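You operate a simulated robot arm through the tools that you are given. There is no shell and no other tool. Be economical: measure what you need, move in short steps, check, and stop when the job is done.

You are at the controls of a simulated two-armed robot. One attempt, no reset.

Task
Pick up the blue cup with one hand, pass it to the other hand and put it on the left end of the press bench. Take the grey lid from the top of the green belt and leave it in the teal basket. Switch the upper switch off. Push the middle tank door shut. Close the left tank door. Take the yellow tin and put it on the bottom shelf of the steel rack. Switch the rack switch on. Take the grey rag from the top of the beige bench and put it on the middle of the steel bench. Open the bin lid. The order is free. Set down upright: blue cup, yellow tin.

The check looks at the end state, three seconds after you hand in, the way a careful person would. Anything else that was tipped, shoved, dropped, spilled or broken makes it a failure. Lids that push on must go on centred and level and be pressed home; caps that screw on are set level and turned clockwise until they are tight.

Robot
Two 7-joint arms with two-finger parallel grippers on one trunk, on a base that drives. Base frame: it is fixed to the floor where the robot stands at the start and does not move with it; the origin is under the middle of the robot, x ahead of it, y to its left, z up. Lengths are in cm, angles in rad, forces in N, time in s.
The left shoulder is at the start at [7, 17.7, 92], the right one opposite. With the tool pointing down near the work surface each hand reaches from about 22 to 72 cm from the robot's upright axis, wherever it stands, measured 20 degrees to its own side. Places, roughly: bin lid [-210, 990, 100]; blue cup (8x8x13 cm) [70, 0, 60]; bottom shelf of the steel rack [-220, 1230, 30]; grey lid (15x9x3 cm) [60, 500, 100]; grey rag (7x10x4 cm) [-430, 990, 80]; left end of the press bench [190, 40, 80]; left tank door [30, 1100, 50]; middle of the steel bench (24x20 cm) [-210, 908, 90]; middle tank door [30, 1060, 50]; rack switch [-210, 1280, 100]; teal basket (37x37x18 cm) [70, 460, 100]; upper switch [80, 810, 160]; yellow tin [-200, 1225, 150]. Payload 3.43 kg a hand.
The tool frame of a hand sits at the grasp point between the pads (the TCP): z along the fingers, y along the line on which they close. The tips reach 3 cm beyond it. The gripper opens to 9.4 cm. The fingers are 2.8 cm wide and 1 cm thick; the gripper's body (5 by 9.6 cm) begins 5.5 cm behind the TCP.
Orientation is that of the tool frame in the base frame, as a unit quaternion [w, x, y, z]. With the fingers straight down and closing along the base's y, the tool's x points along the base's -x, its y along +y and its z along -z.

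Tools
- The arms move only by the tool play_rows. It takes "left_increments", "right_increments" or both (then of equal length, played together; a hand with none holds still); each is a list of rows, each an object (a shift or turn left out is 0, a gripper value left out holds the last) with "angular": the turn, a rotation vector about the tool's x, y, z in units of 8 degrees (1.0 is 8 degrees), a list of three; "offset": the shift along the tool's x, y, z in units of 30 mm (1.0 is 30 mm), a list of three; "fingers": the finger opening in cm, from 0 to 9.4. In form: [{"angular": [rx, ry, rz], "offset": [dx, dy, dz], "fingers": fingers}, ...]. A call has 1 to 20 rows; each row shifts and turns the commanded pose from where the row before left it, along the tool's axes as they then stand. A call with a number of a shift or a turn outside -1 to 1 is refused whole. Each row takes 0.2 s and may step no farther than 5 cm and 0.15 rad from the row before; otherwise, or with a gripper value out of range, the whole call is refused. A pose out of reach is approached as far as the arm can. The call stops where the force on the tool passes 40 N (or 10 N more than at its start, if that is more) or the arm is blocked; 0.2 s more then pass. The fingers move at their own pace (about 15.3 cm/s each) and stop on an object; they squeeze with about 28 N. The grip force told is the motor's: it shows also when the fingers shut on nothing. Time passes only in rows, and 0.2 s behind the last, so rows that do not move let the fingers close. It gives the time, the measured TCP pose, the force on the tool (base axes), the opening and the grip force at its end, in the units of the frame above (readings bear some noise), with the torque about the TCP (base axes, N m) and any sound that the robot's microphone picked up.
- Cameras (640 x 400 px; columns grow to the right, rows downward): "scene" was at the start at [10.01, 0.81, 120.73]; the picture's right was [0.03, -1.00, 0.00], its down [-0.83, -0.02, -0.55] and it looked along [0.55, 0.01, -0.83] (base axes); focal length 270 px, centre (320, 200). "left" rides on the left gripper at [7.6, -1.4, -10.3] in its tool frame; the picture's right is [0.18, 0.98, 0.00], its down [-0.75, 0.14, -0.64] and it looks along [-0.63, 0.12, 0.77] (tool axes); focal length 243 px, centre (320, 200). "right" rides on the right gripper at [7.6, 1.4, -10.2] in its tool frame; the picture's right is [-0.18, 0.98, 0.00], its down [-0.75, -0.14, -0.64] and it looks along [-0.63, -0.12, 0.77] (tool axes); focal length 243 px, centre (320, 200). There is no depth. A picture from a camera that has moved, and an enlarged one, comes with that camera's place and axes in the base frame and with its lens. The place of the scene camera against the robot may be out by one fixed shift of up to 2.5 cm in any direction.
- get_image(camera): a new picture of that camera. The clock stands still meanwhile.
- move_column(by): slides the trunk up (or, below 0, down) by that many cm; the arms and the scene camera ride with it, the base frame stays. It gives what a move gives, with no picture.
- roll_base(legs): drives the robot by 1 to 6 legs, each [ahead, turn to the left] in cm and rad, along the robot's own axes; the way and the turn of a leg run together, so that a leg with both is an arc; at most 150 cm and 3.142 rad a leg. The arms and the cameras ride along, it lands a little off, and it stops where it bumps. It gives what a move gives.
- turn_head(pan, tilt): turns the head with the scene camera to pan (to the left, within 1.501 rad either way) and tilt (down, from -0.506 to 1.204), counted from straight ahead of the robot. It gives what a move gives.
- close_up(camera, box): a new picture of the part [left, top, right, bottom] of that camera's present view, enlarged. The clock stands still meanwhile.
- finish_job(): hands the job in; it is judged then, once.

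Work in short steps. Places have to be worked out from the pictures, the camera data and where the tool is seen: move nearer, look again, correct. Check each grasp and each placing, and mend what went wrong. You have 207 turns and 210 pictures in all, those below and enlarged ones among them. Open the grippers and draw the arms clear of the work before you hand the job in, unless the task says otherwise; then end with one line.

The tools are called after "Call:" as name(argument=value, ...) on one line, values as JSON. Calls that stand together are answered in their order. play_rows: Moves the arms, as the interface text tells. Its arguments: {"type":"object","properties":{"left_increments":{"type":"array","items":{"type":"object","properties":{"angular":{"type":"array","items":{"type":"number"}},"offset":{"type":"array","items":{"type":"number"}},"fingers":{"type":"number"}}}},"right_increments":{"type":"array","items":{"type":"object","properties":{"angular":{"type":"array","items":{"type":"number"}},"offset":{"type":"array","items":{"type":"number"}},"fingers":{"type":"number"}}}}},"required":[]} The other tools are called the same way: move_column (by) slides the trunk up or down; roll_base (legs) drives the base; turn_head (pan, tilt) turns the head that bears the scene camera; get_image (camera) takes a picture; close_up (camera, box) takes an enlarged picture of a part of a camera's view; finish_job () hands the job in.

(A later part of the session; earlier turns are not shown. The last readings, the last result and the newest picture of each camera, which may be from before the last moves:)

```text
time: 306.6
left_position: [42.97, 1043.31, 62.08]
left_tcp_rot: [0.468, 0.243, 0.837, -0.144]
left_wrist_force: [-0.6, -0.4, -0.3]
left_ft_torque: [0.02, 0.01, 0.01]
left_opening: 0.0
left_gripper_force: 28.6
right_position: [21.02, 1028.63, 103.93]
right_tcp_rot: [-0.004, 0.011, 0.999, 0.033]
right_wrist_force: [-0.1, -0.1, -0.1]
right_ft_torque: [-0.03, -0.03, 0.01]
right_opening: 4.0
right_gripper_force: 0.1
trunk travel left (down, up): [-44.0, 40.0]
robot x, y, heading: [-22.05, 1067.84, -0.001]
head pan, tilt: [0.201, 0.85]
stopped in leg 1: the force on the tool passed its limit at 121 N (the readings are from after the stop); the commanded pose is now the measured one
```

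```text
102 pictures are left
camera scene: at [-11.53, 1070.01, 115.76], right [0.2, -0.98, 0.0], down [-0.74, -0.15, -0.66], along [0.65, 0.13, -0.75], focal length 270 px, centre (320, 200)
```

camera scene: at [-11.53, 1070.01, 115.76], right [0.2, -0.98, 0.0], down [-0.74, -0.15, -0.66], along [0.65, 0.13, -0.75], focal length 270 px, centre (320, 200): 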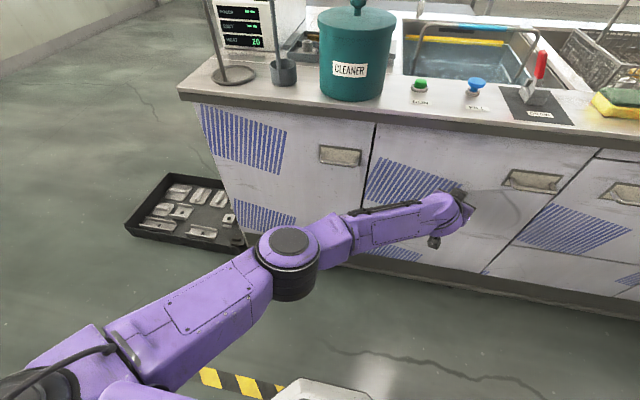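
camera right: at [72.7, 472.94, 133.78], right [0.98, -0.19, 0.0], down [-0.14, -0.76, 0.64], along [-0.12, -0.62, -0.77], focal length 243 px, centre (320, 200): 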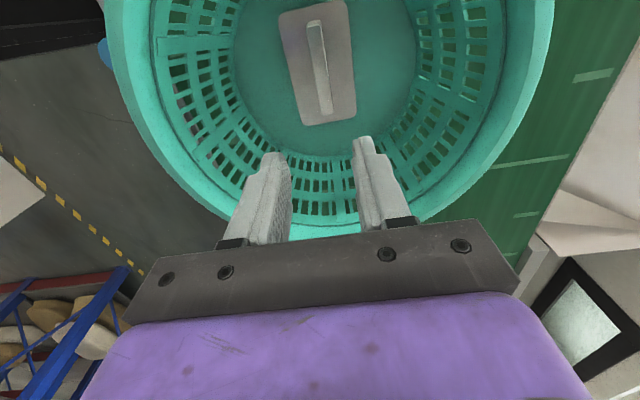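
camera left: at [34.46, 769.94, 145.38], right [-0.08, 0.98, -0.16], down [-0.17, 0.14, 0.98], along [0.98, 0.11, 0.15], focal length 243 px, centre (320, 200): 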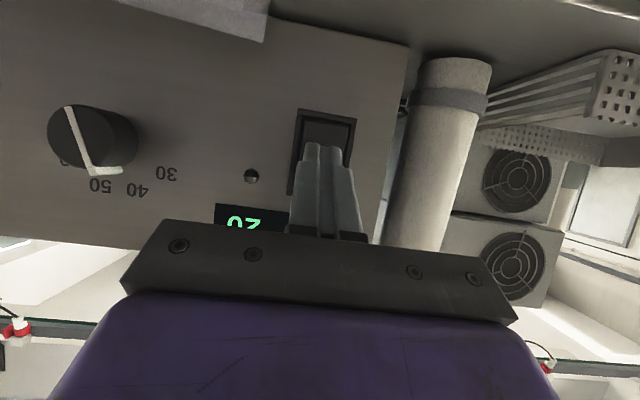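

Both doors are shut. I withdraw the left arm, raise the trunk, and drive around the north end of the tanks toward the east side.

Call:
play_rows(left_increments=[{"offset": [0.36, -0.453, -0.598]}, {"offset": [0.36, -0.453, -0.598]}, {"offset": [0.36, -0.453, -0.598]}, {"offset": [0.36, -0.453, -0.598]}, {"offset": [0.288, 0.4, -0.479]}, {"offset": [0.288, 0.4, -0.479]}, {"offset": [0.288, 0.4, -0.479]}])

Call:
roll_base(legs=[[-28, 0]])

Call:
move_column(by=40)

Call:
turn_head(pan=0, tilt=0.6)

Call:
get_image(camera="scene")

```text
time: 308.2
left_position: [30.57, 1049.14, 62.05]
left_tcp_rot: [0.469, 0.243, 0.837, -0.146]
left_wrist_force: [0.4, 0.5, -0.4]
left_ft_torque: [-0.02, 0.01, -0.02]
left_opening: 0.0
left_gripper_force: 28.0
right_position: [20.96, 1028.63, 103.77]
right_tcp_rot: [-0.006, 0.011, 0.999, 0.034]
right_wrist_force: [0.2, 0.2, 0.2]
right_ft_torque: [0.02, -0.02, -0.01]
right_opening: 3.99
right_gripper_force: 0.1
trunk travel left (down, up): [-44.0, 40.0]
robot x, y, heading: [-22.0, 1067.95, -0.002]
head pan, tilt: [0.201, 0.85]
```

```text
time: 310.1
left_position: [2.62, 1049.15, 62.13]
left_tcp_rot: [0.469, 0.243, 0.837, -0.145]
left_wrist_force: [0.2, -0.1, 0.4]
left_ft_torque: [-0.03, -0.05, 0.01]
left_opening: 0.0
left_gripper_force: 28.1
right_position: [-6.91, 1028.75, 103.85]
right_tcp_rot: [-0.005, 0.011, 0.999, 0.033]
right_wrist_force: [-0.6, 0.3, 0.2]
right_ft_torque: [0.04, -0.04, -0.03]
right_opening: 4.0
right_gripper_force: 0.0
trunk travel left (down, up): [-44.0, 40.0]
robot x, y, heading: [-49.86, 1068.13, -0.002]
head pan, tilt: [0.201, 0.85]
```

```text
time: 314.0
left_position: [2.77, 1049.11, 101.97]
left_tcp_rot: [0.469, 0.242, 0.837, -0.145]
left_wrist_force: [-0.3, 0.6, -0.1]
left_ft_torque: [0.0, -0.01, -0.04]
left_opening: 0.0
left_gripper_force: 28.1
right_position: [-6.87, 1028.71, 143.8]
right_tcp_rot: [-0.005, 0.01, 0.999, 0.033]
right_wrist_force: [0.6, -0.1, -0.7]
right_ft_torque: [0.03, 0.02, 0.01]
right_opening: 3.99
right_gripper_force: 0.1
trunk travel left (down, up): [-84.0, 0.0]
robot x, y, heading: [-50.05, 1067.81, -0.001]
head pan, tilt: [0.201, 0.85]
```

```text
time: 314.7
left_position: [2.76, 1049.15, 102.01]
left_tcp_rot: [0.468, 0.242, 0.837, -0.145]
left_wrist_force: [-0.5, -0.3, 0.3]
left_ft_torque: [-0.04, 0.0, 0.02]
left_opening: 0.01
left_gripper_force: 27.8
right_position: [-6.83, 1028.66, 143.77]
right_tcp_rot: [-0.005, 0.01, 0.999, 0.033]
right_wrist_force: [1.0, 0.4, 0.2]
right_ft_torque: [0.03, -0.05, -0.03]
right_opening: 4.02
right_gripper_force: 0.1
trunk travel left (down, up): [-84.0, 0.0]
robot x, y, heading: [-50.34, 1067.87, 0.005]
head pan, tilt: [0.0, 0.6]
```

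```text
101 pictures are left
camera scene: at [-38.2, 1068.49, 157.84], right [0.0, -1.0, 0.0], down [-0.57, 0.0, -0.82], along [0.82, 0.0, -0.57], focal length 270 px, centre (320, 200)
```

scene: 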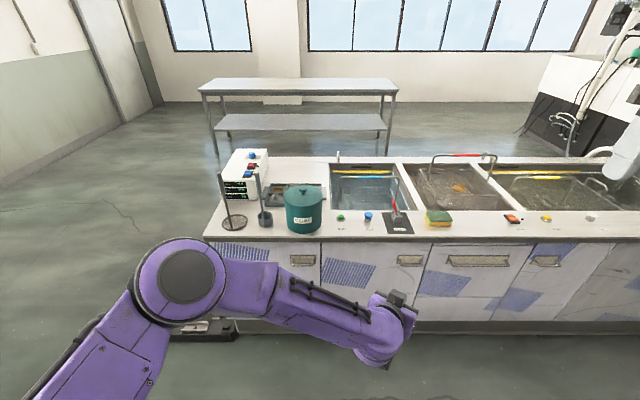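

Doors closed. Aisle east of the tanks is clear (x 105–300). Driving around.

Call:
roll_base(legs=[[0, 1.566], [150, 0], [12, 0], [0, -1.571], [150, 0], [45, 0]])

Call:
roll_base(legs=[[0, -1.571], [150, 0], [130, 0]])

Call:
turn_head(pan=-0.4, tilt=0.35)

Call:
get_image(camera="scene")

```text
time: 340.1
left_position: [200.35, 1209.61, 102.15]
left_tcp_rot: [0.469, 0.246, 0.836, -0.146]
left_wrist_force: [-1.1, -0.7, 0.0]
left_ft_torque: [-0.01, -0.01, -0.01]
left_opening: 0.01
left_gripper_force: 28.1
right_position: [190.4, 1189.15, 143.9]
right_tcp_rot: [-0.003, 0.015, 0.999, 0.033]
right_wrist_force: [0.1, 0.7, -0.7]
right_ft_torque: [-0.01, -0.02, -0.03]
right_opening: 4.03
right_gripper_force: 0.0
trunk travel left (down, up): [-84.0, 0.0]
robot x, y, heading: [147.36, 1228.91, -0.008]
head pan, tilt: [0.0, 0.6]
```

```text
time: 357.5
left_position: [129.1, 895.44, 101.93]
left_tcp_rot: [0.229, 0.763, 0.419, -0.435]
left_wrist_force: [0.2, 1.0, 0.6]
left_ft_torque: [0.04, 0.02, -0.01]
left_opening: 0.01
left_gripper_force: 28.1
right_position: [108.67, 905.02, 143.91]
right_tcp_rot: [0.021, 0.714, 0.699, 0.027]
right_wrist_force: [0.2, -0.1, 0.3]
right_ft_torque: [0.0, 0.0, -0.01]
right_opening: 4.02
right_gripper_force: 0.0
trunk travel left (down, up): [-84.0, 0.0]
robot x, y, heading: [147.51, 948.52, -1.566]
head pan, tilt: [0.0, 0.6]
```

```text
time: 358.4
left_position: [129.12, 895.52, 101.98]
left_tcp_rot: [0.229, 0.763, 0.42, -0.434]
left_wrist_force: [0.5, 0.3, -0.2]
left_ft_torque: [0.01, 0.03, -0.01]
left_opening: 0.01
left_gripper_force: 27.7
right_position: [108.71, 905.04, 143.86]
right_tcp_rot: [0.02, 0.714, 0.699, 0.027]
right_wrist_force: [0.2, 0.0, 0.2]
right_ft_torque: [0.02, -0.01, -0.01]
right_opening: 3.99
right_gripper_force: 0.0
trunk travel left (down, up): [-84.0, 0.0]
robot x, y, heading: [147.96, 948.33, -1.57]
head pan, tilt: [-0.4, 0.351]
```

```text
100 pictures are left
camera scene: at [142.19, 935.33, 160.12], right [-0.92, 0.39, 0.0], down [0.13, 0.32, -0.94], along [-0.36, -0.87, -0.34], focal length 270 px, centre (320, 200)
```

scene: 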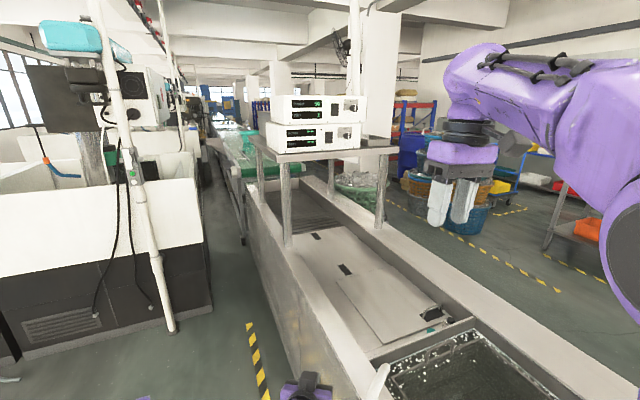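

Call:
close_up(camera="scene", box=[255, 85, 375, 160])

```text
5.33 times, centred on (315, 122) of scene
camera zoom: at [142.19, 935.33, 160.12], right [-0.92, 0.39, 0.0], down [0.13, 0.32, -0.94], along [-0.36, -0.87, -0.34], focal length 1442 px, centre (347, 613)
```

zoom: 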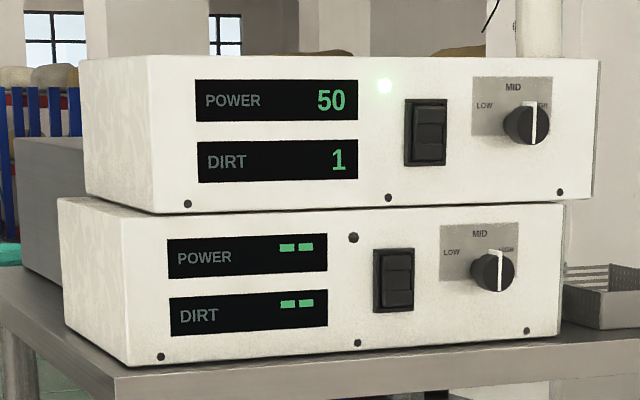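

The rocker of the upper unit is at ≈(83,810.5,158.5), lamp lit. I'll approach along heading 225° from (190,884); drive there first, then set the right hand.

Call:
roll_base(legs=[[0, 0.58], [76.5, 0], [0, -1.367]])

Call:
play_rows(right_increments=[{"angular": [0, -1, 0], "fingers": 0}, {"angular": [0, -1, 0]}, {"angular": [0, -1, 0]}, {"angular": [0, -1, 0]}, {"angular": [0, -1, 0]}, {"angular": [0, -1, 0]}, {"angular": [0, -1, 0]}, {"angular": [0, -0.5, 0]}, {"angular": [-0.866, 0, -0.5]}, {"angular": [-0.866, 0, -0.5]}, {"angular": [-0.866, 0, -0.5]}], left_increments=[{"offset": [-0.86, 0, -0.5]}, {"offset": [-0.86, 0, -0.5]}, {"offset": [-0.86, 0, -0.5]}, {"offset": [-0.86, 0, -0.5]}, {"offset": [-0.86, 0, -0.5]}, {"offset": [-0.86, 0, -0.5]}, {}, {}, {}, {}, {}])

Call:
turn_head(pan=-0.2, tilt=0.35)

Call:
get_image(camera="scene")

Call:
get_image(camera="right")

```text
time: 367.5
left_position: [138.84, 861.07, 102.03]
left_tcp_rot: [0.043, 0.867, 0.093, -0.488]
left_wrist_force: [-0.8, 0.3, -0.2]
left_ft_torque: [0.02, 0.01, 0.0]
left_opening: 0.0
left_gripper_force: 27.9
right_position: [131.31, 882.4, 143.85]
right_tcp_rot: [0.029, 0.929, 0.369, 0.017]
right_wrist_force: [0.3, 0.4, 0.8]
right_ft_torque: [-0.01, 0.03, -0.02]
right_opening: 3.98
right_gripper_force: 0.0
trunk travel left (down, up): [-84.0, 0.0]
robot x, y, heading: [189.38, 885.03, -2.365]
head pan, tilt: [-0.4, 0.351]
```

```text
time: 369.9
left_position: [138.57, 860.81, 119.87]
left_tcp_rot: [0.044, 0.866, 0.093, -0.489]
left_wrist_force: [0.1, 0.3, -0.2]
left_ft_torque: [-0.01, 0.0, 0.0]
left_opening: 0.01
left_gripper_force: 28.2
right_position: [125.26, 883.76, 144.79]
right_tcp_rot: [0.306, 0.725, 0.464, -0.407]
right_wrist_force: [-0.1, -0.2, -0.7]
right_ft_torque: [-0.01, 0.01, 0.0]
right_opening: 0.0
right_gripper_force: 27.4
right hand out of reach, approached as far as the arm can: row 4, 5, 6, 7, 8
trunk travel left (down, up): [-84.0, 0.0]
robot x, y, heading: [189.7, 884.91, -2.365]
head pan, tilt: [-0.4, 0.351]
```

```text
time: 370.6
left_position: [138.64, 860.76, 119.96]
left_tcp_rot: [0.043, 0.867, 0.093, -0.489]
left_wrist_force: [-0.4, -0.5, 0.5]
left_ft_torque: [0.01, -0.03, -0.02]
left_opening: 0.01
left_gripper_force: 27.8
right_position: [125.42, 883.68, 144.82]
right_tcp_rot: [0.306, 0.725, 0.464, -0.407]
right_wrist_force: [-0.2, 0.5, -0.2]
right_ft_torque: [0.01, 0.01, -0.01]
right_opening: 0.0
right_gripper_force: 28.2
trunk travel left (down, up): [-84.0, 0.0]
robot x, y, heading: [189.94, 884.54, -2.363]
head pan, tilt: [-0.201, 0.351]
```

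```text
98 pictures are left
camera scene: at [176.18, 876.93, 160.13], right [-0.55, 0.84, 0.0], down [0.29, 0.19, -0.94], along [-0.79, -0.51, -0.34], focal length 270 px, centre (320, 200)
```

scene: 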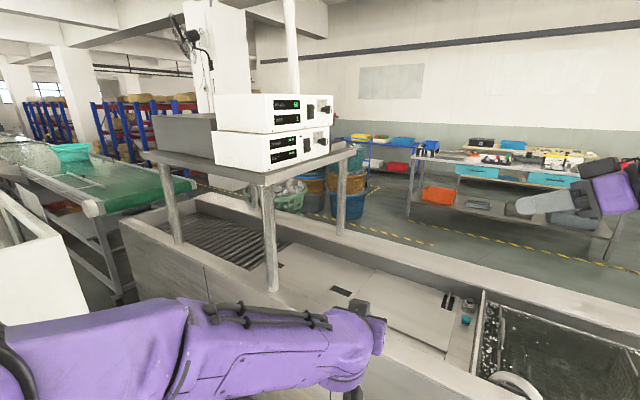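

```text
97 pictures are left
camera right: at [131.78, 894.68, 143.15], right [0.86, -0.46, 0.23], down [-0.11, 0.26, 0.96], along [-0.5, -0.85, 0.17], focal length 243 px, centre (320, 200)
```

right: 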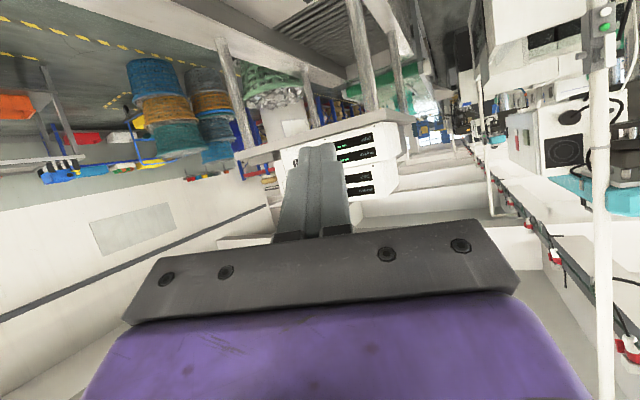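

Right hand points (−.31,−.82,−.48) as wanted. I lift it to z≈160 and swing the left hand away to the left-back, so it clears the shelf legs.

Call:
play_rows(right_increments=[{"offset": [-0.874, 0.066, -0.482]}, {"offset": [-0.874, 0.066, -0.482]}, {"offset": [-0.874, 0.066, -0.482]}, {"offset": [-0.874, 0.066, -0.482]}, {"offset": [-0.874, 0.066, -0.482]}, {}, {}, {}, {}, {}, {}, {}, {}, {}, {}], left_increments=[{"offset": [0.413, 0.66, -0.71]}, {"offset": [0.413, 0.66, -0.71]}, {"offset": [0.413, 0.66, -0.71]}, {"offset": [0.413, 0.66, -0.71]}, {"offset": [0.413, 0.66, -0.71]}, {"offset": [0.413, 0.66, -0.71]}, {"offset": [0.413, 0.66, -0.71]}, {"offset": [0.413, 0.66, -0.71]}, {"offset": [0.413, 0.66, -0.71]}, {"offset": [0.413, 0.66, -0.71]}, {"offset": [0.413, 0.66, -0.71]}, {"offset": [0.413, 0.66, -0.71]}, {"offset": [0.413, 0.66, -0.71]}, {"offset": [0.413, 0.66, -0.71]}, {"offset": [0.413, 0.66, -0.71]}])

Call:
roll_base(legs=[[50, 0]])

Call:
get_image(camera="scene")

Call:
get_image(camera="right")

```text
time: 373.8
left_position: [174.33, 837.22, 121.04]
left_tcp_rot: [0.042, 0.864, 0.101, -0.492]
left_wrist_force: [0.0, -0.7, -0.1]
left_ft_torque: [-0.02, 0.03, 0.01]
left_opening: 0.0
left_gripper_force: 28.0
left hand out of reach, approached as far as the arm can: row 10, 11, 12, 13, 14, 15
right_position: [125.55, 883.75, 159.83]
right_tcp_rot: [0.306, 0.725, 0.464, -0.407]
right_wrist_force: [-0.2, 0.6, -0.5]
right_ft_torque: [-0.03, 0.0, -0.02]
right_opening: 0.0
right_gripper_force: 27.9
trunk travel left (down, up): [-84.0, 0.0]
robot x, y, heading: [189.7, 884.44, -2.367]
head pan, tilt: [-0.201, 0.351]
```

```text
time: 376.7
left_position: [139.11, 802.73, 121.01]
left_tcp_rot: [0.042, 0.864, 0.102, -0.491]
left_wrist_force: [0.0, 1.0, -0.3]
left_ft_torque: [0.0, 0.0, 0.03]
left_opening: 0.0
left_gripper_force: 27.8
right_position: [90.43, 849.09, 159.91]
right_tcp_rot: [0.305, 0.725, 0.464, -0.407]
right_wrist_force: [-0.3, -0.2, 0.6]
right_ft_torque: [-0.03, 0.02, 0.0]
right_opening: 0.02
right_gripper_force: 28.0
trunk travel left (down, up): [-84.0, 0.0]
robot x, y, heading: [154.59, 850.03, -2.364]
head pan, tilt: [-0.201, 0.351]
```

```text
96 pictures are left
camera scene: at [141.15, 842.36, 160.14], right [-0.55, 0.84, 0.0], down [0.29, 0.19, -0.94], along [-0.79, -0.51, -0.34], focal length 270 px, centre (320, 200)
```

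scene: 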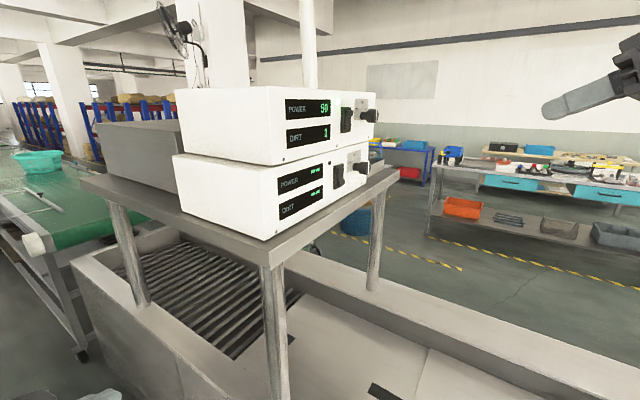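

```text
95 pictures are left
camera right: at [96.8, 860.17, 158.21], right [0.86, -0.46, 0.22], down [-0.11, 0.26, 0.96], along [-0.5, -0.85, 0.17], focal length 243 px, centre (320, 200)
```

right: 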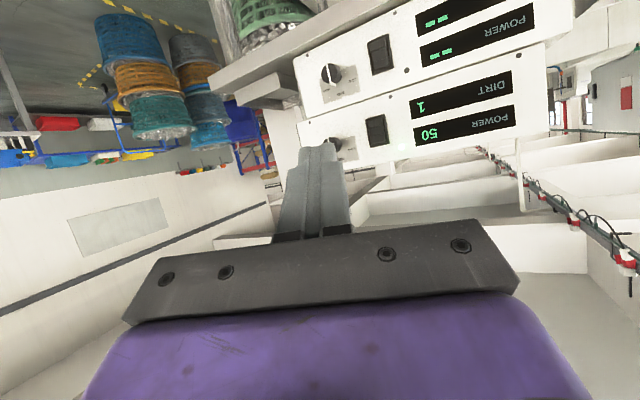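

The hand camera places the rocker at ≈(83.7,810.5,155.7). I roll 8 cm ahead and bring the tips ~11 cm before it.

Call:
roll_base(legs=[[8, 0]])

Call:
play_rows(right_increments=[{"offset": [-0.245, 0.545, 0.867]}, {"offset": [-0.245, 0.545, 0.867]}, {"offset": [-0.245, 0.545, 0.867]}, {"offset": [-0.245, 0.545, 0.867]}, {"offset": [-0.245, 0.545, 0.867]}, {"offset": [-0.245, 0.545, 0.867]}])

Call:
get_image(camera="right")

Call:
get_image(camera="scene")

```text
time: 377.8
left_position: [133.94, 797.41, 121.3]
left_tcp_rot: [0.043, 0.863, 0.1, -0.494]
left_wrist_force: [0.7, 0.1, 0.2]
left_ft_torque: [-0.05, -0.01, 0.03]
left_opening: 0.0
left_gripper_force: 28.0
right_position: [85.35, 844.23, 160.13]
right_tcp_rot: [0.304, 0.724, 0.463, -0.41]
right_wrist_force: [-0.1, 0.5, 0.4]
right_ft_torque: [-0.02, 0.02, -0.04]
right_opening: 0.0
right_gripper_force: 28.1
trunk travel left (down, up): [-84.0, 0.0]
robot x, y, heading: [149.03, 844.65, -2.365]
head pan, tilt: [-0.201, 0.351]
```

```text
time: 379.2
left_position: [133.32, 796.7, 121.03]
left_tcp_rot: [0.041, 0.864, 0.101, -0.492]
left_wrist_force: [0.1, -0.4, 0.4]
left_ft_torque: [-0.01, -0.01, 0.01]
left_opening: 0.01
left_gripper_force: 27.9
right_position: [87.8, 824.75, 156.73]
right_tcp_rot: [0.304, 0.726, 0.464, -0.406]
right_wrist_force: [0.7, -0.2, 1.0]
right_ft_torque: [0.0, -0.01, 0.0]
right_opening: 0.0
right_gripper_force: 28.1
trunk travel left (down, up): [-84.0, 0.0]
robot x, y, heading: [148.84, 844.75, -2.37]
head pan, tilt: [-0.201, 0.351]
```

```text
94 pictures are left
camera right: at [94.25, 835.81, 155.15], right [0.86, -0.46, 0.22], down [-0.11, 0.26, 0.96], along [-0.5, -0.85, 0.17], focal length 243 px, centre (320, 200)
```

right: 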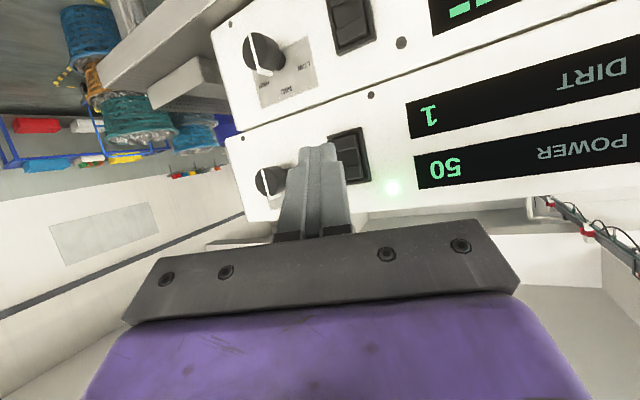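

```text
93 pictures are left
camera scene: at [135.29, 836.47, 160.11], right [-0.55, 0.84, 0.0], down [0.29, 0.19, -0.94], along [-0.79, -0.51, -0.34], focal length 270 px, centre (320, 200)
```

scene: 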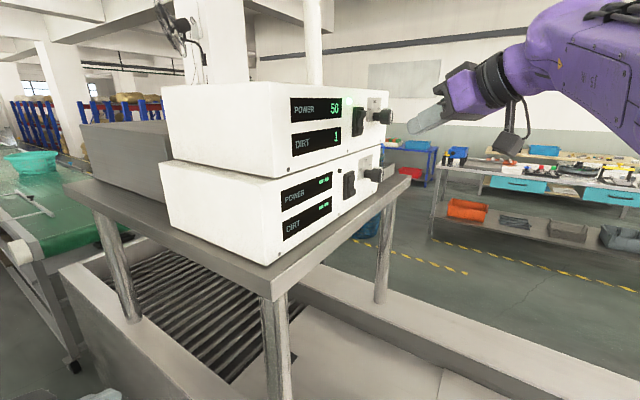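

Rocker centre (84.5,811,155.5). Approach its upper half to ~1 cm, then creep.

Call:
play_rows(right_increments=[{"offset": [-0.493, 0.2, 0.833]}, {"offset": [-0.493, 0.2, 0.833]}, {"offset": [-0.493, 0.2, 0.833]}])

Call:
get_image(camera="right")

Call:
close_up(camera="scene", box=[320, 70, 460, 160])

```text
time: 380.0
left_position: [133.35, 796.73, 121.01]
left_tcp_rot: [0.042, 0.864, 0.102, -0.491]
left_wrist_force: [-0.7, -0.6, 0.5]
left_ft_torque: [-0.02, -0.03, 0.02]
left_opening: 0.0
left_gripper_force: 28.1
right_position: [86.06, 816.23, 157.11]
right_tcp_rot: [0.306, 0.725, 0.464, -0.407]
right_wrist_force: [-0.3, 0.4, -0.3]
right_ft_torque: [-0.01, -0.02, 0.0]
right_opening: 0.0
right_gripper_force: 28.1
trunk travel left (down, up): [-84.0, 0.0]
robot x, y, heading: [148.79, 844.67, -2.367]
head pan, tilt: [-0.201, 0.351]
```

```text
92 pictures are left
camera right: at [92.47, 827.17, 155.5], right [0.86, -0.46, 0.22], down [-0.11, 0.26, 0.96], along [-0.5, -0.85, 0.17], focal length 243 px, centre (320, 200)
```

right: 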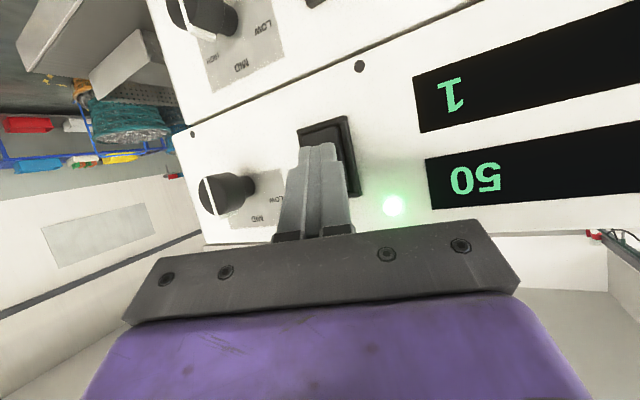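

```text
4.44 times, centred on (390, 115) of scene
camera zoom: at [135.25, 836.52, 160.11], right [-0.55, 0.84, 0.0], down [0.29, 0.19, -0.94], along [-0.79, -0.51, -0.34], focal length 1202 px, centre (9, 578)
```

zoom: 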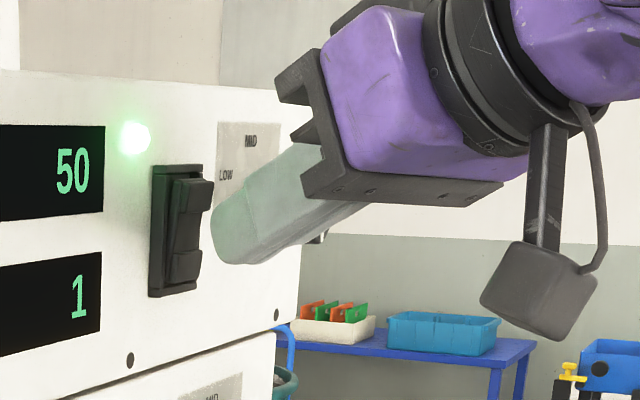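

The top of the rocker protrudes; the tips face it. Creep in, slightly higher, until it flips.

Call:
play_rows(right_increments=[{"offset": [-0.2, 0.033, 0.03]}, {"offset": [-0.077, 0.033, 0.144]}, {"offset": [-0.077, 0.033, 0.144]}, {"offset": [-0.077, 0.033, 0.144]}, {"offset": [-0.077, 0.033, 0.144]}, {"offset": [-0.077, 0.033, 0.144]}])

Call:
close_up(camera="scene", box=[320, 70, 460, 160])

```text
time: 381.4
left_position: [133.53, 797.83, 121.52]
left_tcp_rot: [0.045, 0.863, 0.1, -0.493]
left_wrist_force: [-0.2, -0.3, -1.2]
left_ft_torque: [0.0, -0.05, -0.01]
left_opening: 0.0
left_gripper_force: 27.8
right_position: [85.88, 814.75, 157.74]
right_tcp_rot: [0.305, 0.725, 0.463, -0.408]
right_wrist_force: [15.1, 30.8, -18.4]
right_ft_torque: [0.71, -0.11, 0.32]
right_opening: 0.01
right_gripper_force: 27.9
trunk travel left (down, up): [-84.0, 0.0]
robot x, y, heading: [148.89, 844.59, -2.37]
head pan, tilt: [-0.201, 0.351]
```

```text
4.44 times, centred on (390, 115) of scene
camera zoom: at [135.61, 837.97, 160.18], right [-0.54, 0.84, -0.01], down [0.29, 0.18, -0.94], along [-0.79, -0.51, -0.34], focal length 1202 px, centre (9, 578)
```

zoom: 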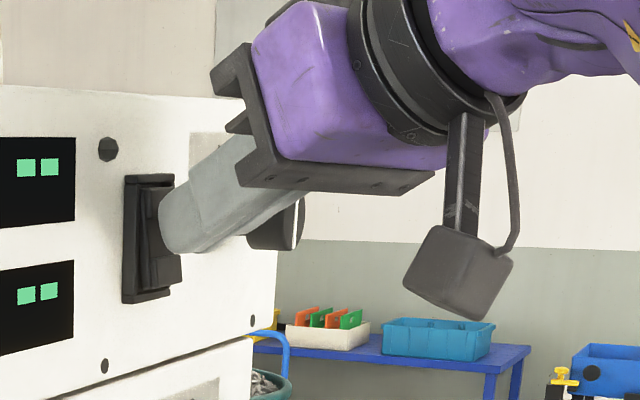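

Upper unit shows "--", lamp off. I withdraw and back the base out along the same line.

Call:
play_rows(right_increments=[{"offset": [0.25, -0.1, -0.42]}, {"offset": [0.493, -0.2, -0.833]}, {"offset": [0.493, -0.2, -0.833]}, {"offset": [0.493, -0.2, -0.833]}, {"offset": [0.493, -0.2, -0.833]}, {"offset": [0.493, -0.2, -0.833]}])

Call:
get_image(camera="scene")

Call:
roll_base(legs=[[-60, 0], [0, -2.365], [150, 0], [150, 0], [60, 0]])

```text
time: 382.8
left_position: [133.24, 797.11, 121.04]
left_tcp_rot: [0.043, 0.863, 0.101, -0.492]
left_wrist_force: [-0.1, 0.3, 0.0]
left_ft_torque: [-0.03, 0.0, 0.04]
left_opening: 0.0
left_gripper_force: 27.6
right_position: [88.79, 829.82, 156.93]
right_tcp_rot: [0.307, 0.724, 0.463, -0.408]
right_wrist_force: [0.2, 0.2, -0.3]
right_ft_torque: [-0.03, 0.0, 0.02]
right_opening: 0.01
right_gripper_force: 27.6
trunk travel left (down, up): [-84.0, 0.0]
robot x, y, heading: [148.82, 844.95, -2.364]
head pan, tilt: [-0.201, 0.351]
```

```text
89 pictures are left
camera scene: at [135.34, 836.98, 160.15], right [-0.55, 0.84, 0.0], down [0.29, 0.19, -0.94], along [-0.79, -0.51, -0.34], focal length 270 px, centre (320, 200)
```

scene: 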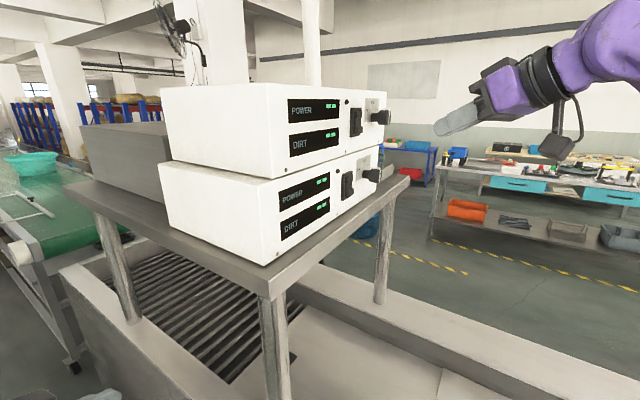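

```text
time: 408.7
left_position: [170.28, 1290.58, 121.08]
left_tcp_rot: [0.438, -0.425, 0.759, 0.228]
left_wrist_force: [0.4, 0.4, -0.4]
left_ft_torque: [-0.01, 0.02, 0.05]
left_opening: 0.03
left_gripper_force: 27.9
right_position: [224.96, 1298.93, 157.0]
right_tcp_rot: [-0.26, 0.706, -0.492, -0.438]
right_wrist_force: [0.7, 0.4, 0.0]
right_ft_torque: [0.01, 0.0, 0.02]
right_opening: 0.0
right_gripper_force: 28.4
trunk travel left (down, up): [-84.0, 0.0]
robot x, y, heading: [193.23, 1245.83, 1.564]
head pan, tilt: [-0.201, 0.351]
```

Next the rack: turn west and drive to x≈-95.

Call:
roll_base(legs=[[0, 1.577], [150, 0], [138, 0]])

Call:
turn_head(pan=0, tilt=0.35)

Call:
get_image(camera="scene")

```text
time: 426.6
left_position: [-141.62, 1223.8, 121.02]
left_tcp_rot: [-0.149, 0.837, -0.237, -0.471]
left_wrist_force: [0.1, 0.5, -0.1]
left_ft_torque: [0.03, 0.0, -0.02]
left_opening: 0.0
left_gripper_force: 27.5
right_position: [-150.0, 1278.57, 157.04]
right_tcp_rot: [0.125, 0.848, 0.15, -0.493]
right_wrist_force: [0.0, 0.1, 0.6]
right_ft_torque: [0.02, 0.04, -0.01]
right_opening: 0.0
right_gripper_force: 27.7
trunk travel left (down, up): [-84.0, 0.0]
robot x, y, heading: [-96.79, 1247.15, 3.136]
head pan, tilt: [-0.201, 0.351]
```

```text
time: 427.3
left_position: [-141.66, 1223.85, 120.95]
left_tcp_rot: [-0.15, 0.837, -0.237, -0.47]
left_wrist_force: [0.4, 0.0, -0.3]
left_ft_torque: [0.02, -0.05, -0.01]
left_opening: 0.0
left_gripper_force: 27.7
right_position: [-149.97, 1278.49, 156.9]
right_tcp_rot: [0.126, 0.848, 0.151, -0.492]
right_wrist_force: [0.8, 0.4, -0.6]
right_ft_torque: [0.04, 0.01, -0.01]
right_opening: 0.02
right_gripper_force: 28.0
trunk travel left (down, up): [-84.0, 0.0]
robot x, y, heading: [-96.91, 1246.75, 3.132]
head pan, tilt: [0.0, 0.351]
```

```text
88 pictures are left
camera scene: at [-113.34, 1247.43, 160.12], right [0.01, 1.0, 0.0], down [0.34, 0.0, -0.94], along [-0.94, 0.01, -0.34], focal length 270 px, centre (320, 200)
```

scene: 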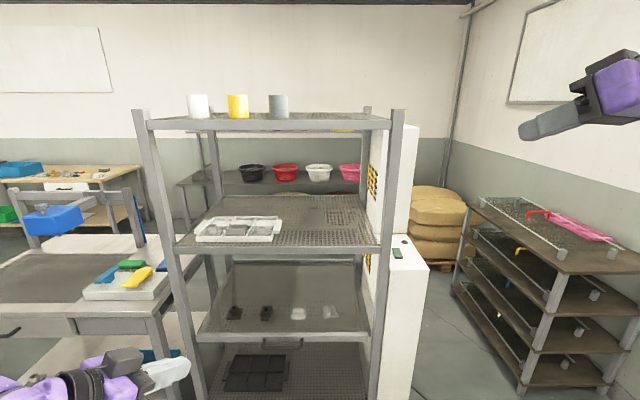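

Call:
close_up(camera="scene", box=[350, 120, 450, 290])

Call:
close_up(camera="scene", box=[120, 80, 420, 270])

```text
2.35 times, centred on (400, 205) of scene
camera zoom: at [-113.34, 1247.43, 160.12], right [0.01, 1.0, 0.0], down [0.34, 0.0, -0.94], along [-0.94, 0.01, -0.34], focal length 636 px, centre (132, 188)
```

zoom: 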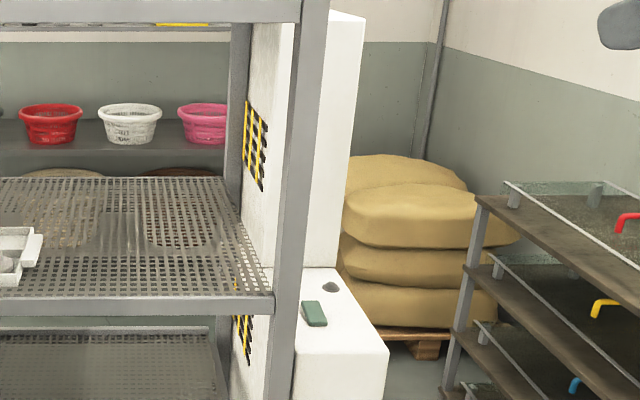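

```text
2.11 times, centred on (270, 175) of scene
camera zoom: at [-113.34, 1247.43, 160.12], right [0.01, 1.0, 0.0], down [0.34, 0.0, -0.94], along [-0.94, 0.01, -0.34], focal length 569 px, centre (425, 253)
```

zoom: 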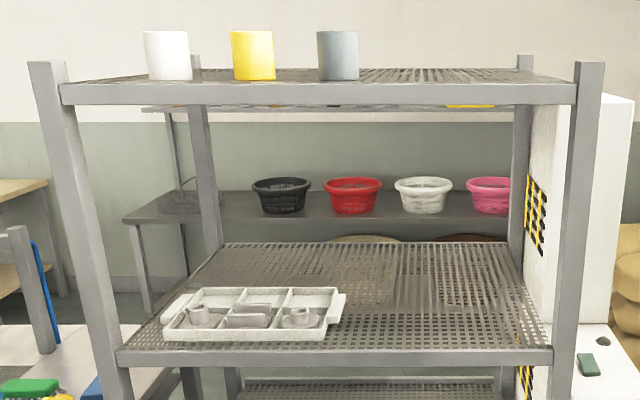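

Yellow tin at ≈(-200,1223.5), on the top shelf (z≈155), rack y 1200–1269; the green rack switch is on the white ledge at ≈(-212,1281,100). I'll use the left hand for the tin: undo its yaw, open, raise; pull the right hand back.

Call:
play_rows(left_increments=[{"angular": [-0.866, 0, -0.5], "fingers": 9.4}, {"angular": [-0.866, 0, -0.5]}, {"angular": [-0.866, 0, -0.5]}, {"angular": [-0.866, 0, -0.5]}, {"offset": [-0.866, 0, -0.5]}, {"offset": [-0.866, 0, -0.5]}, {"offset": [-0.866, 0, -0.5]}, {"offset": [-0.866, 0, -0.5]}, {"offset": [-0.866, 0, -0.5]}, {"offset": [-0.866, 0, -0.5]}, {"offset": [-0.866, 0, -0.5]}, {"offset": [-0.866, 0, -0.5]}, {"offset": [-0.866, 0, -0.5]}, {"offset": [-0.866, 0, -0.5]}, {"offset": [-0.866, 0, -0.5]}, {"offset": [-0.866, 0, -0.5]}, {"offset": [-0.866, 0, -0.5]}], right_increments=[{"angular": [0.866, 0, 0.5]}, {"angular": [0.866, 0, 0.5]}, {"angular": [0.866, 0, 0.5]}, {"offset": [0.5, 0, -0.866]}, {"offset": [0.5, 0, -0.866]}, {"offset": [0.5, 0, -0.866]}, {"offset": [0.5, 0, -0.866]}, {}, {}, {}, {}, {}, {}, {}, {}, {}, {}])

Call:
get_image(camera="left")

```text
time: 430.9
left_position: [-145.84, 1222.95, 160.98]
left_tcp_rot: [-0.009, 0.872, -0.001, -0.489]
left_wrist_force: [-0.2, 0.7, -0.1]
left_ft_torque: [0.0, -0.02, 0.0]
left_opening: 9.4
left_gripper_force: 0.0
left hand out of reach, approached as far as the arm can: row 1, 2, 3
right_position: [-138.09, 1278.41, 157.09]
right_tcp_rot: [0.021, 0.867, -0.031, -0.498]
right_wrist_force: [-0.4, 0.3, 0.2]
right_ft_torque: [-0.01, 0.03, 0.02]
right_opening: 0.01
right_gripper_force: 28.3
trunk travel left (down, up): [-84.0, 0.0]
robot x, y, heading: [-96.87, 1246.68, 3.13]
head pan, tilt: [0.0, 0.351]
```

```text
85 pictures are left
camera left: at [-133.13, 1224.11, 159.85], right [0.09, -0.98, -0.17], down [0.15, -0.16, 0.98], along [-0.98, -0.11, 0.14], focal length 243 px, centre (320, 200)
```

left: 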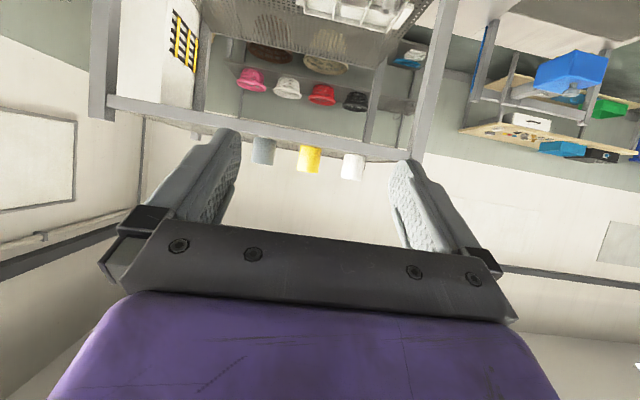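

Tin from the hand camera: y≈1222, z 155–162, x≈-202. I roll 30 cm ahead.

Call:
roll_base(legs=[[32, 0]])

Call:
get_image(camera="left")

Call:
get_image(camera="scene")

```text
time: 433.0
left_position: [-177.11, 1222.98, 160.96]
left_tcp_rot: [-0.01, 0.872, -0.002, -0.489]
left_wrist_force: [0.7, -0.2, -0.2]
left_ft_torque: [0.01, 0.03, 0.03]
left_opening: 9.4
left_gripper_force: 0.1
right_position: [-169.24, 1278.43, 157.18]
right_tcp_rot: [0.022, 0.867, -0.03, -0.497]
right_wrist_force: [-1.2, 0.0, 0.4]
right_ft_torque: [0.03, 0.05, -0.02]
right_opening: 0.02
right_gripper_force: 28.6
trunk travel left (down, up): [-84.0, 0.0]
robot x, y, heading: [-128.34, 1246.98, 3.134]
head pan, tilt: [0.0, 0.351]
```

```text
84 pictures are left
camera left: at [-164.46, 1224.33, 159.87], right [0.09, -0.98, -0.17], down [0.15, -0.16, 0.98], along [-0.98, -0.11, 0.14], focal length 243 px, centre (320, 200)
```

left: 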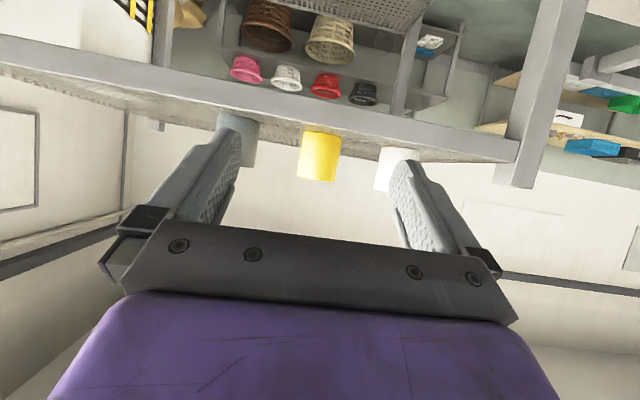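

```text
83 pictures are left
camera scene: at [-144.57, 1247.75, 160.16], right [0.01, 1.0, 0.0], down [0.34, 0.0, -0.94], along [-0.94, 0.01, -0.34], focal length 270 px, centre (320, 200)
```

scene: 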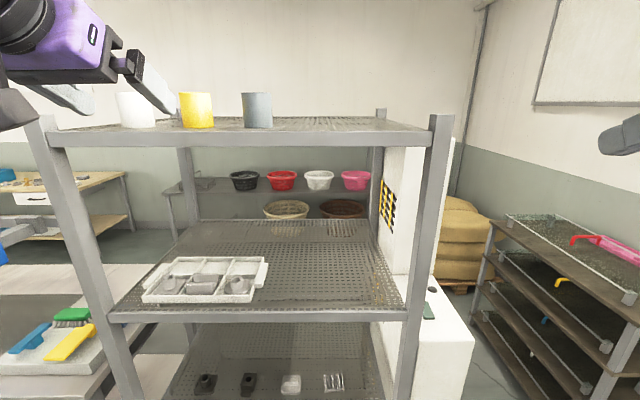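

Tin at y≈1221.5, x≈-203. Advance part way and re-check.

Call:
play_rows(left_increments=[{"offset": [-0.517, 0.073, 0.925]}, {"offset": [-0.517, 0.073, 0.925]}, {"offset": [-0.517, 0.073, 0.925]}, {"offset": [-0.517, 0.073, 0.925]}])

Call:
get_image(camera="left")

Call:
close_up(camera="scene", box=[40, 40, 280, 160])

```text
time: 434.0
left_position: [-184.89, 1222.68, 158.82]
left_tcp_rot: [-0.01, 0.872, -0.002, -0.49]
left_wrist_force: [1.3, 0.5, 0.2]
left_ft_torque: [-0.01, 0.01, -0.01]
left_opening: 9.4
left_gripper_force: 0.1
left hand out of reach, approached as far as the arm can: row 1, 2, 3, 4
right_position: [-169.29, 1278.47, 157.09]
right_tcp_rot: [0.021, 0.867, -0.031, -0.497]
right_wrist_force: [0.9, -0.2, -0.1]
right_ft_torque: [-0.02, 0.05, 0.01]
right_opening: 0.0
right_gripper_force: 28.5
trunk travel left (down, up): [-84.0, 0.0]
robot x, y, heading: [-128.36, 1246.78, 3.129]
head pan, tilt: [0.0, 0.351]
```

```text
82 pictures are left
camera left: at [-172.07, 1223.93, 157.75], right [0.09, -0.98, -0.17], down [0.15, -0.16, 0.98], along [-0.98, -0.11, 0.14], focal length 243 px, centre (320, 200)
```

left: 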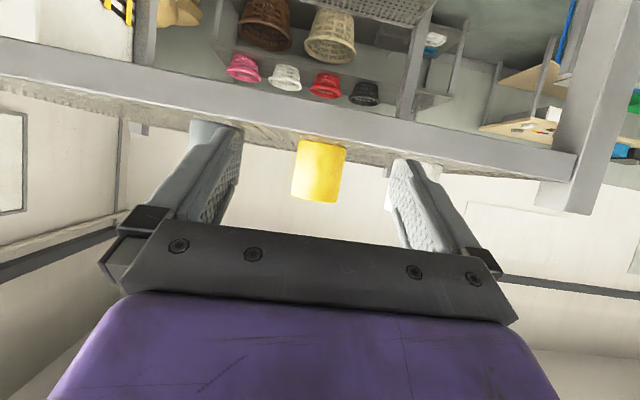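

```text
2.67 times, centred on (160, 100) of scene
camera zoom: at [-144.58, 1247.77, 160.16], right [0.01, 1.0, 0.0], down [0.34, 0.0, -0.94], along [-0.94, 0.01, -0.34], focal length 721 px, centre (747, 467)
```

zoom: 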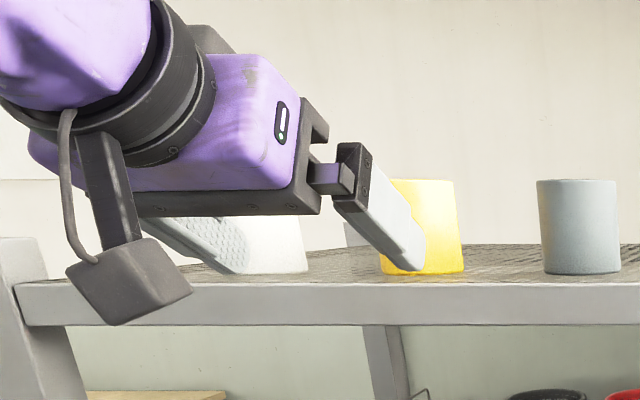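

At the arm's limit. I retreat the arm a bit to regain height and then drive the base in instead.

Call:
play_rows(left_increments=[{"offset": [0.4, 0, -0.8]}, {"offset": [0, 0, 0]}])

```text
time: 434.6
left_position: [-182.34, 1222.72, 158.89]
left_tcp_rot: [-0.01, 0.872, -0.001, -0.489]
left_wrist_force: [1.5, 0.7, -1.4]
left_ft_torque: [0.0, 0.0, 0.03]
left_opening: 9.4
left_gripper_force: 0.1
right_position: [-169.53, 1278.67, 157.04]
right_tcp_rot: [0.02, 0.867, -0.03, -0.496]
right_wrist_force: [-0.5, -0.6, -0.4]
right_ft_torque: [0.01, -0.01, -0.02]
right_opening: 0.04
right_gripper_force: 27.7
trunk travel left (down, up): [-84.0, 0.0]
robot x, y, heading: [-128.58, 1247.13, 3.128]
head pan, tilt: [0.0, 0.351]
```

Call:
play_rows(left_increments=[{"offset": [0, 0.16, -0.58]}, {"offset": [0, 0.16, -0.58]}, {}, {}], right_increments=[{"offset": [-0.43, -1, -0.25]}, {"offset": [-0.43, -1, -0.25]}, {"offset": [0, -1, 0]}, {"offset": [0, -1, 0]}])

Call:
roll_base(legs=[[13, 0]])

Call:
get_image(camera="left")

Call:
get_image(camera="scene")

```text
time: 435.6
left_position: [-180.94, 1222.27, 159.77]
left_tcp_rot: [-0.009, 0.872, -0.001, -0.489]
left_wrist_force: [-0.2, 0.9, 0.2]
left_ft_torque: [0.01, 0.04, 0.01]
left_opening: 9.42
left_gripper_force: 0.0
left hand out of reach, approached as far as the arm can: row 2
right_position: [-169.15, 1290.84, 159.27]
right_tcp_rot: [0.021, 0.868, -0.03, -0.496]
right_wrist_force: [-1.2, 0.3, -0.3]
right_ft_torque: [-0.04, 0.05, 0.01]
right_opening: 0.0
right_gripper_force: 28.3
trunk travel left (down, up): [-84.0, 0.0]
robot x, y, heading: [-128.63, 1247.15, 3.133]
head pan, tilt: [0.0, 0.351]
```

```text
time: 436.9
left_position: [-193.6, 1222.24, 159.9]
left_tcp_rot: [-0.01, 0.871, -0.001, -0.49]
left_wrist_force: [-0.1, 0.1, 0.1]
left_ft_torque: [0.0, 0.0, 0.01]
left_opening: 9.41
left_gripper_force: 0.0
right_position: [-181.91, 1290.83, 159.41]
right_tcp_rot: [0.021, 0.867, -0.03, -0.498]
right_wrist_force: [0.4, 0.4, -0.7]
right_ft_torque: [0.0, 0.01, 0.01]
right_opening: 0.0
right_gripper_force: 27.3
trunk travel left (down, up): [-84.0, 0.0]
robot x, y, heading: [-141.58, 1247.03, 3.139]
head pan, tilt: [0.0, 0.351]
```

```text
80 pictures are left
camera left: at [-180.83, 1223.51, 158.87], right [0.09, -0.98, -0.17], down [0.16, -0.16, 0.97], along [-0.98, -0.11, 0.14], focal length 243 px, centre (320, 200)
```

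left: 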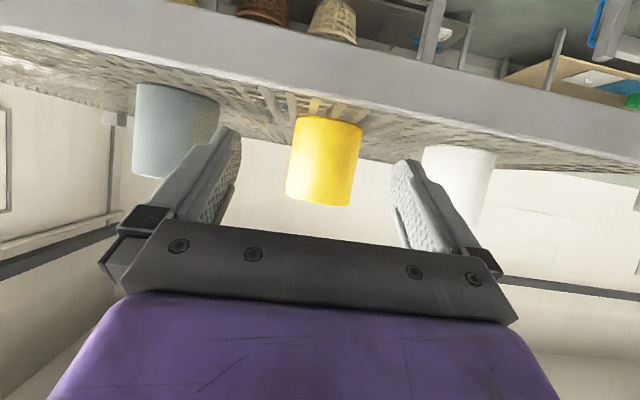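

```text
79 pictures are left
camera scene: at [-157.57, 1247.91, 160.16], right [0.01, 1.0, 0.0], down [0.34, 0.0, -0.94], along [-0.94, 0.01, -0.34], focal length 270 px, centre (320, 200)
```

scene: 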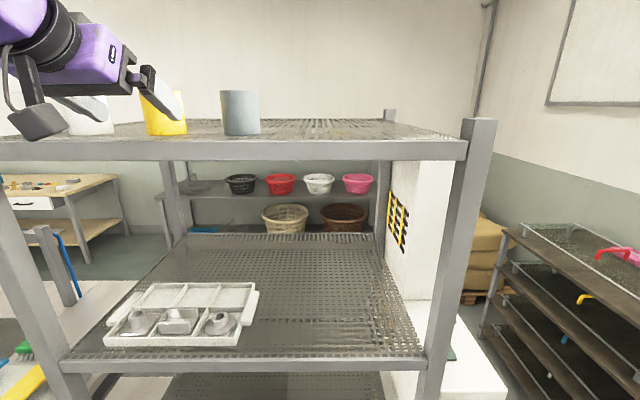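

Nicely lined up (tin y 1221.4, x -203.3). Small y trim, then roll 8.5 cm in.

Call:
play_rows(left_increments=[{"offset": [0, 0.25, 0]}])

Call:
roll_base(legs=[[8.5, 0]])

Call:
get_image(camera="left")

```text
time: 437.3
left_position: [-193.93, 1222.21, 159.91]
left_tcp_rot: [-0.009, 0.872, 0.0, -0.489]
left_wrist_force: [-0.5, -0.6, 0.3]
left_ft_torque: [0.0, 0.01, -0.01]
left_opening: 9.42
left_gripper_force: 0.0
left hand out of reach, approached as far as the arm can: row 1
right_position: [-182.15, 1290.69, 159.3]
right_tcp_rot: [0.021, 0.867, -0.03, -0.497]
right_wrist_force: [1.1, -0.1, 0.0]
right_ft_torque: [0.02, 0.02, 0.02]
right_opening: 0.0
right_gripper_force: 28.3
trunk travel left (down, up): [-84.0, 0.0]
robot x, y, heading: [-141.69, 1247.19, 3.132]
head pan, tilt: [0.0, 0.351]
```

```text
time: 438.4
left_position: [-201.0, 1222.45, 160.37]
left_tcp_rot: [-0.011, 0.869, -0.001, -0.494]
left_wrist_force: [1.6, -0.5, 0.2]
left_ft_torque: [0.03, -0.01, 0.0]
left_opening: 9.36
left_gripper_force: 0.0
right_position: [-189.19, 1290.82, 159.68]
right_tcp_rot: [0.021, 0.864, -0.03, -0.501]
right_wrist_force: [0.6, 0.0, 1.1]
right_ft_torque: [-0.01, 0.07, 0.01]
right_opening: 0.03
right_gripper_force: 27.9
trunk travel left (down, up): [-84.0, 0.0]
robot x, y, heading: [-149.88, 1247.17, 3.129]
head pan, tilt: [0.0, 0.351]
```

```text
78 pictures are left
camera left: at [-188.2, 1223.55, 159.18], right [0.08, -0.98, -0.17], down [0.16, -0.16, 0.97], along [-0.98, -0.11, 0.15], focal length 243 px, centre (320, 200)
```

left: 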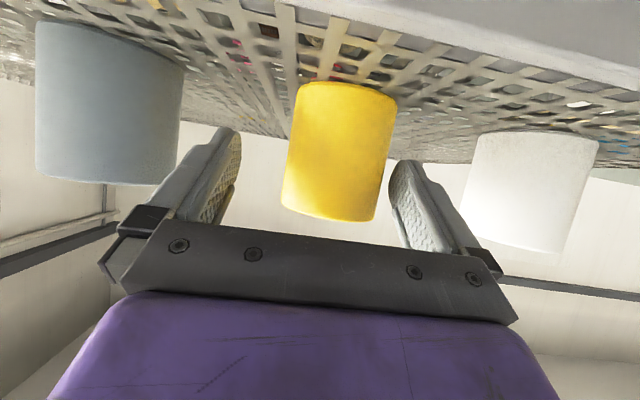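

The tin sits between the fingers; roll 2 cm more and close.

Call:
roll_base(legs=[[2.2, 0]])

Call:
play_rows(left_increments=[{"fingers": 5}, {"fingers": 5}, {"fingers": 5}, {"fingers": 5}])

Call:
get_image(camera="left")

```text
time: 439.2
left_position: [-203.86, 1222.41, 160.11]
left_tcp_rot: [-0.01, 0.871, 0.0, -0.492]
left_wrist_force: [1.8, -0.2, 0.4]
left_ft_torque: [0.01, 0.0, 0.0]
left_opening: 9.41
left_gripper_force: 0.2
right_position: [-192.05, 1290.81, 159.5]
right_tcp_rot: [0.021, 0.865, -0.03, -0.5]
right_wrist_force: [0.7, -0.5, -0.3]
right_ft_torque: [-0.04, 0.02, -0.01]
right_opening: 0.0
right_gripper_force: 27.8
trunk travel left (down, up): [-84.0, 0.0]
robot x, y, heading: [-152.17, 1246.97, 3.128]
head pan, tilt: [0.0, 0.351]
```

```text
time: 440.2
left_position: [-204.32, 1222.55, 160.0]
left_tcp_rot: [-0.01, 0.871, -0.001, -0.491]
left_wrist_force: [-2.0, -0.4, 10.0]
left_ft_torque: [-0.35, -0.06, -0.04]
left_opening: 6.56
left_gripper_force: 27.4
right_position: [-192.64, 1290.92, 159.36]
right_tcp_rot: [0.021, 0.867, -0.03, -0.498]
right_wrist_force: [0.7, 0.1, -0.7]
right_ft_torque: [0.02, -0.03, -0.01]
right_opening: 0.02
right_gripper_force: 27.6
trunk travel left (down, up): [-84.0, 0.0]
robot x, y, heading: [-152.42, 1247.71, 3.128]
head pan, tilt: [0.0, 0.351]
```

```text
77 pictures are left
camera left: at [-191.59, 1223.69, 158.91], right [0.08, -0.98, -0.17], down [0.16, -0.16, 0.97], along [-0.98, -0.11, 0.14], focal length 243 px, centre (320, 200)
```

left: 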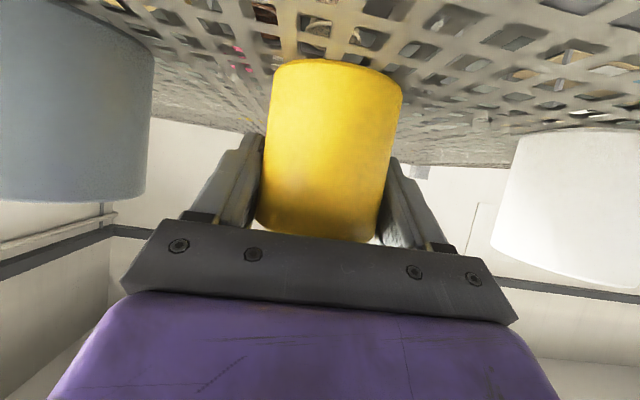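

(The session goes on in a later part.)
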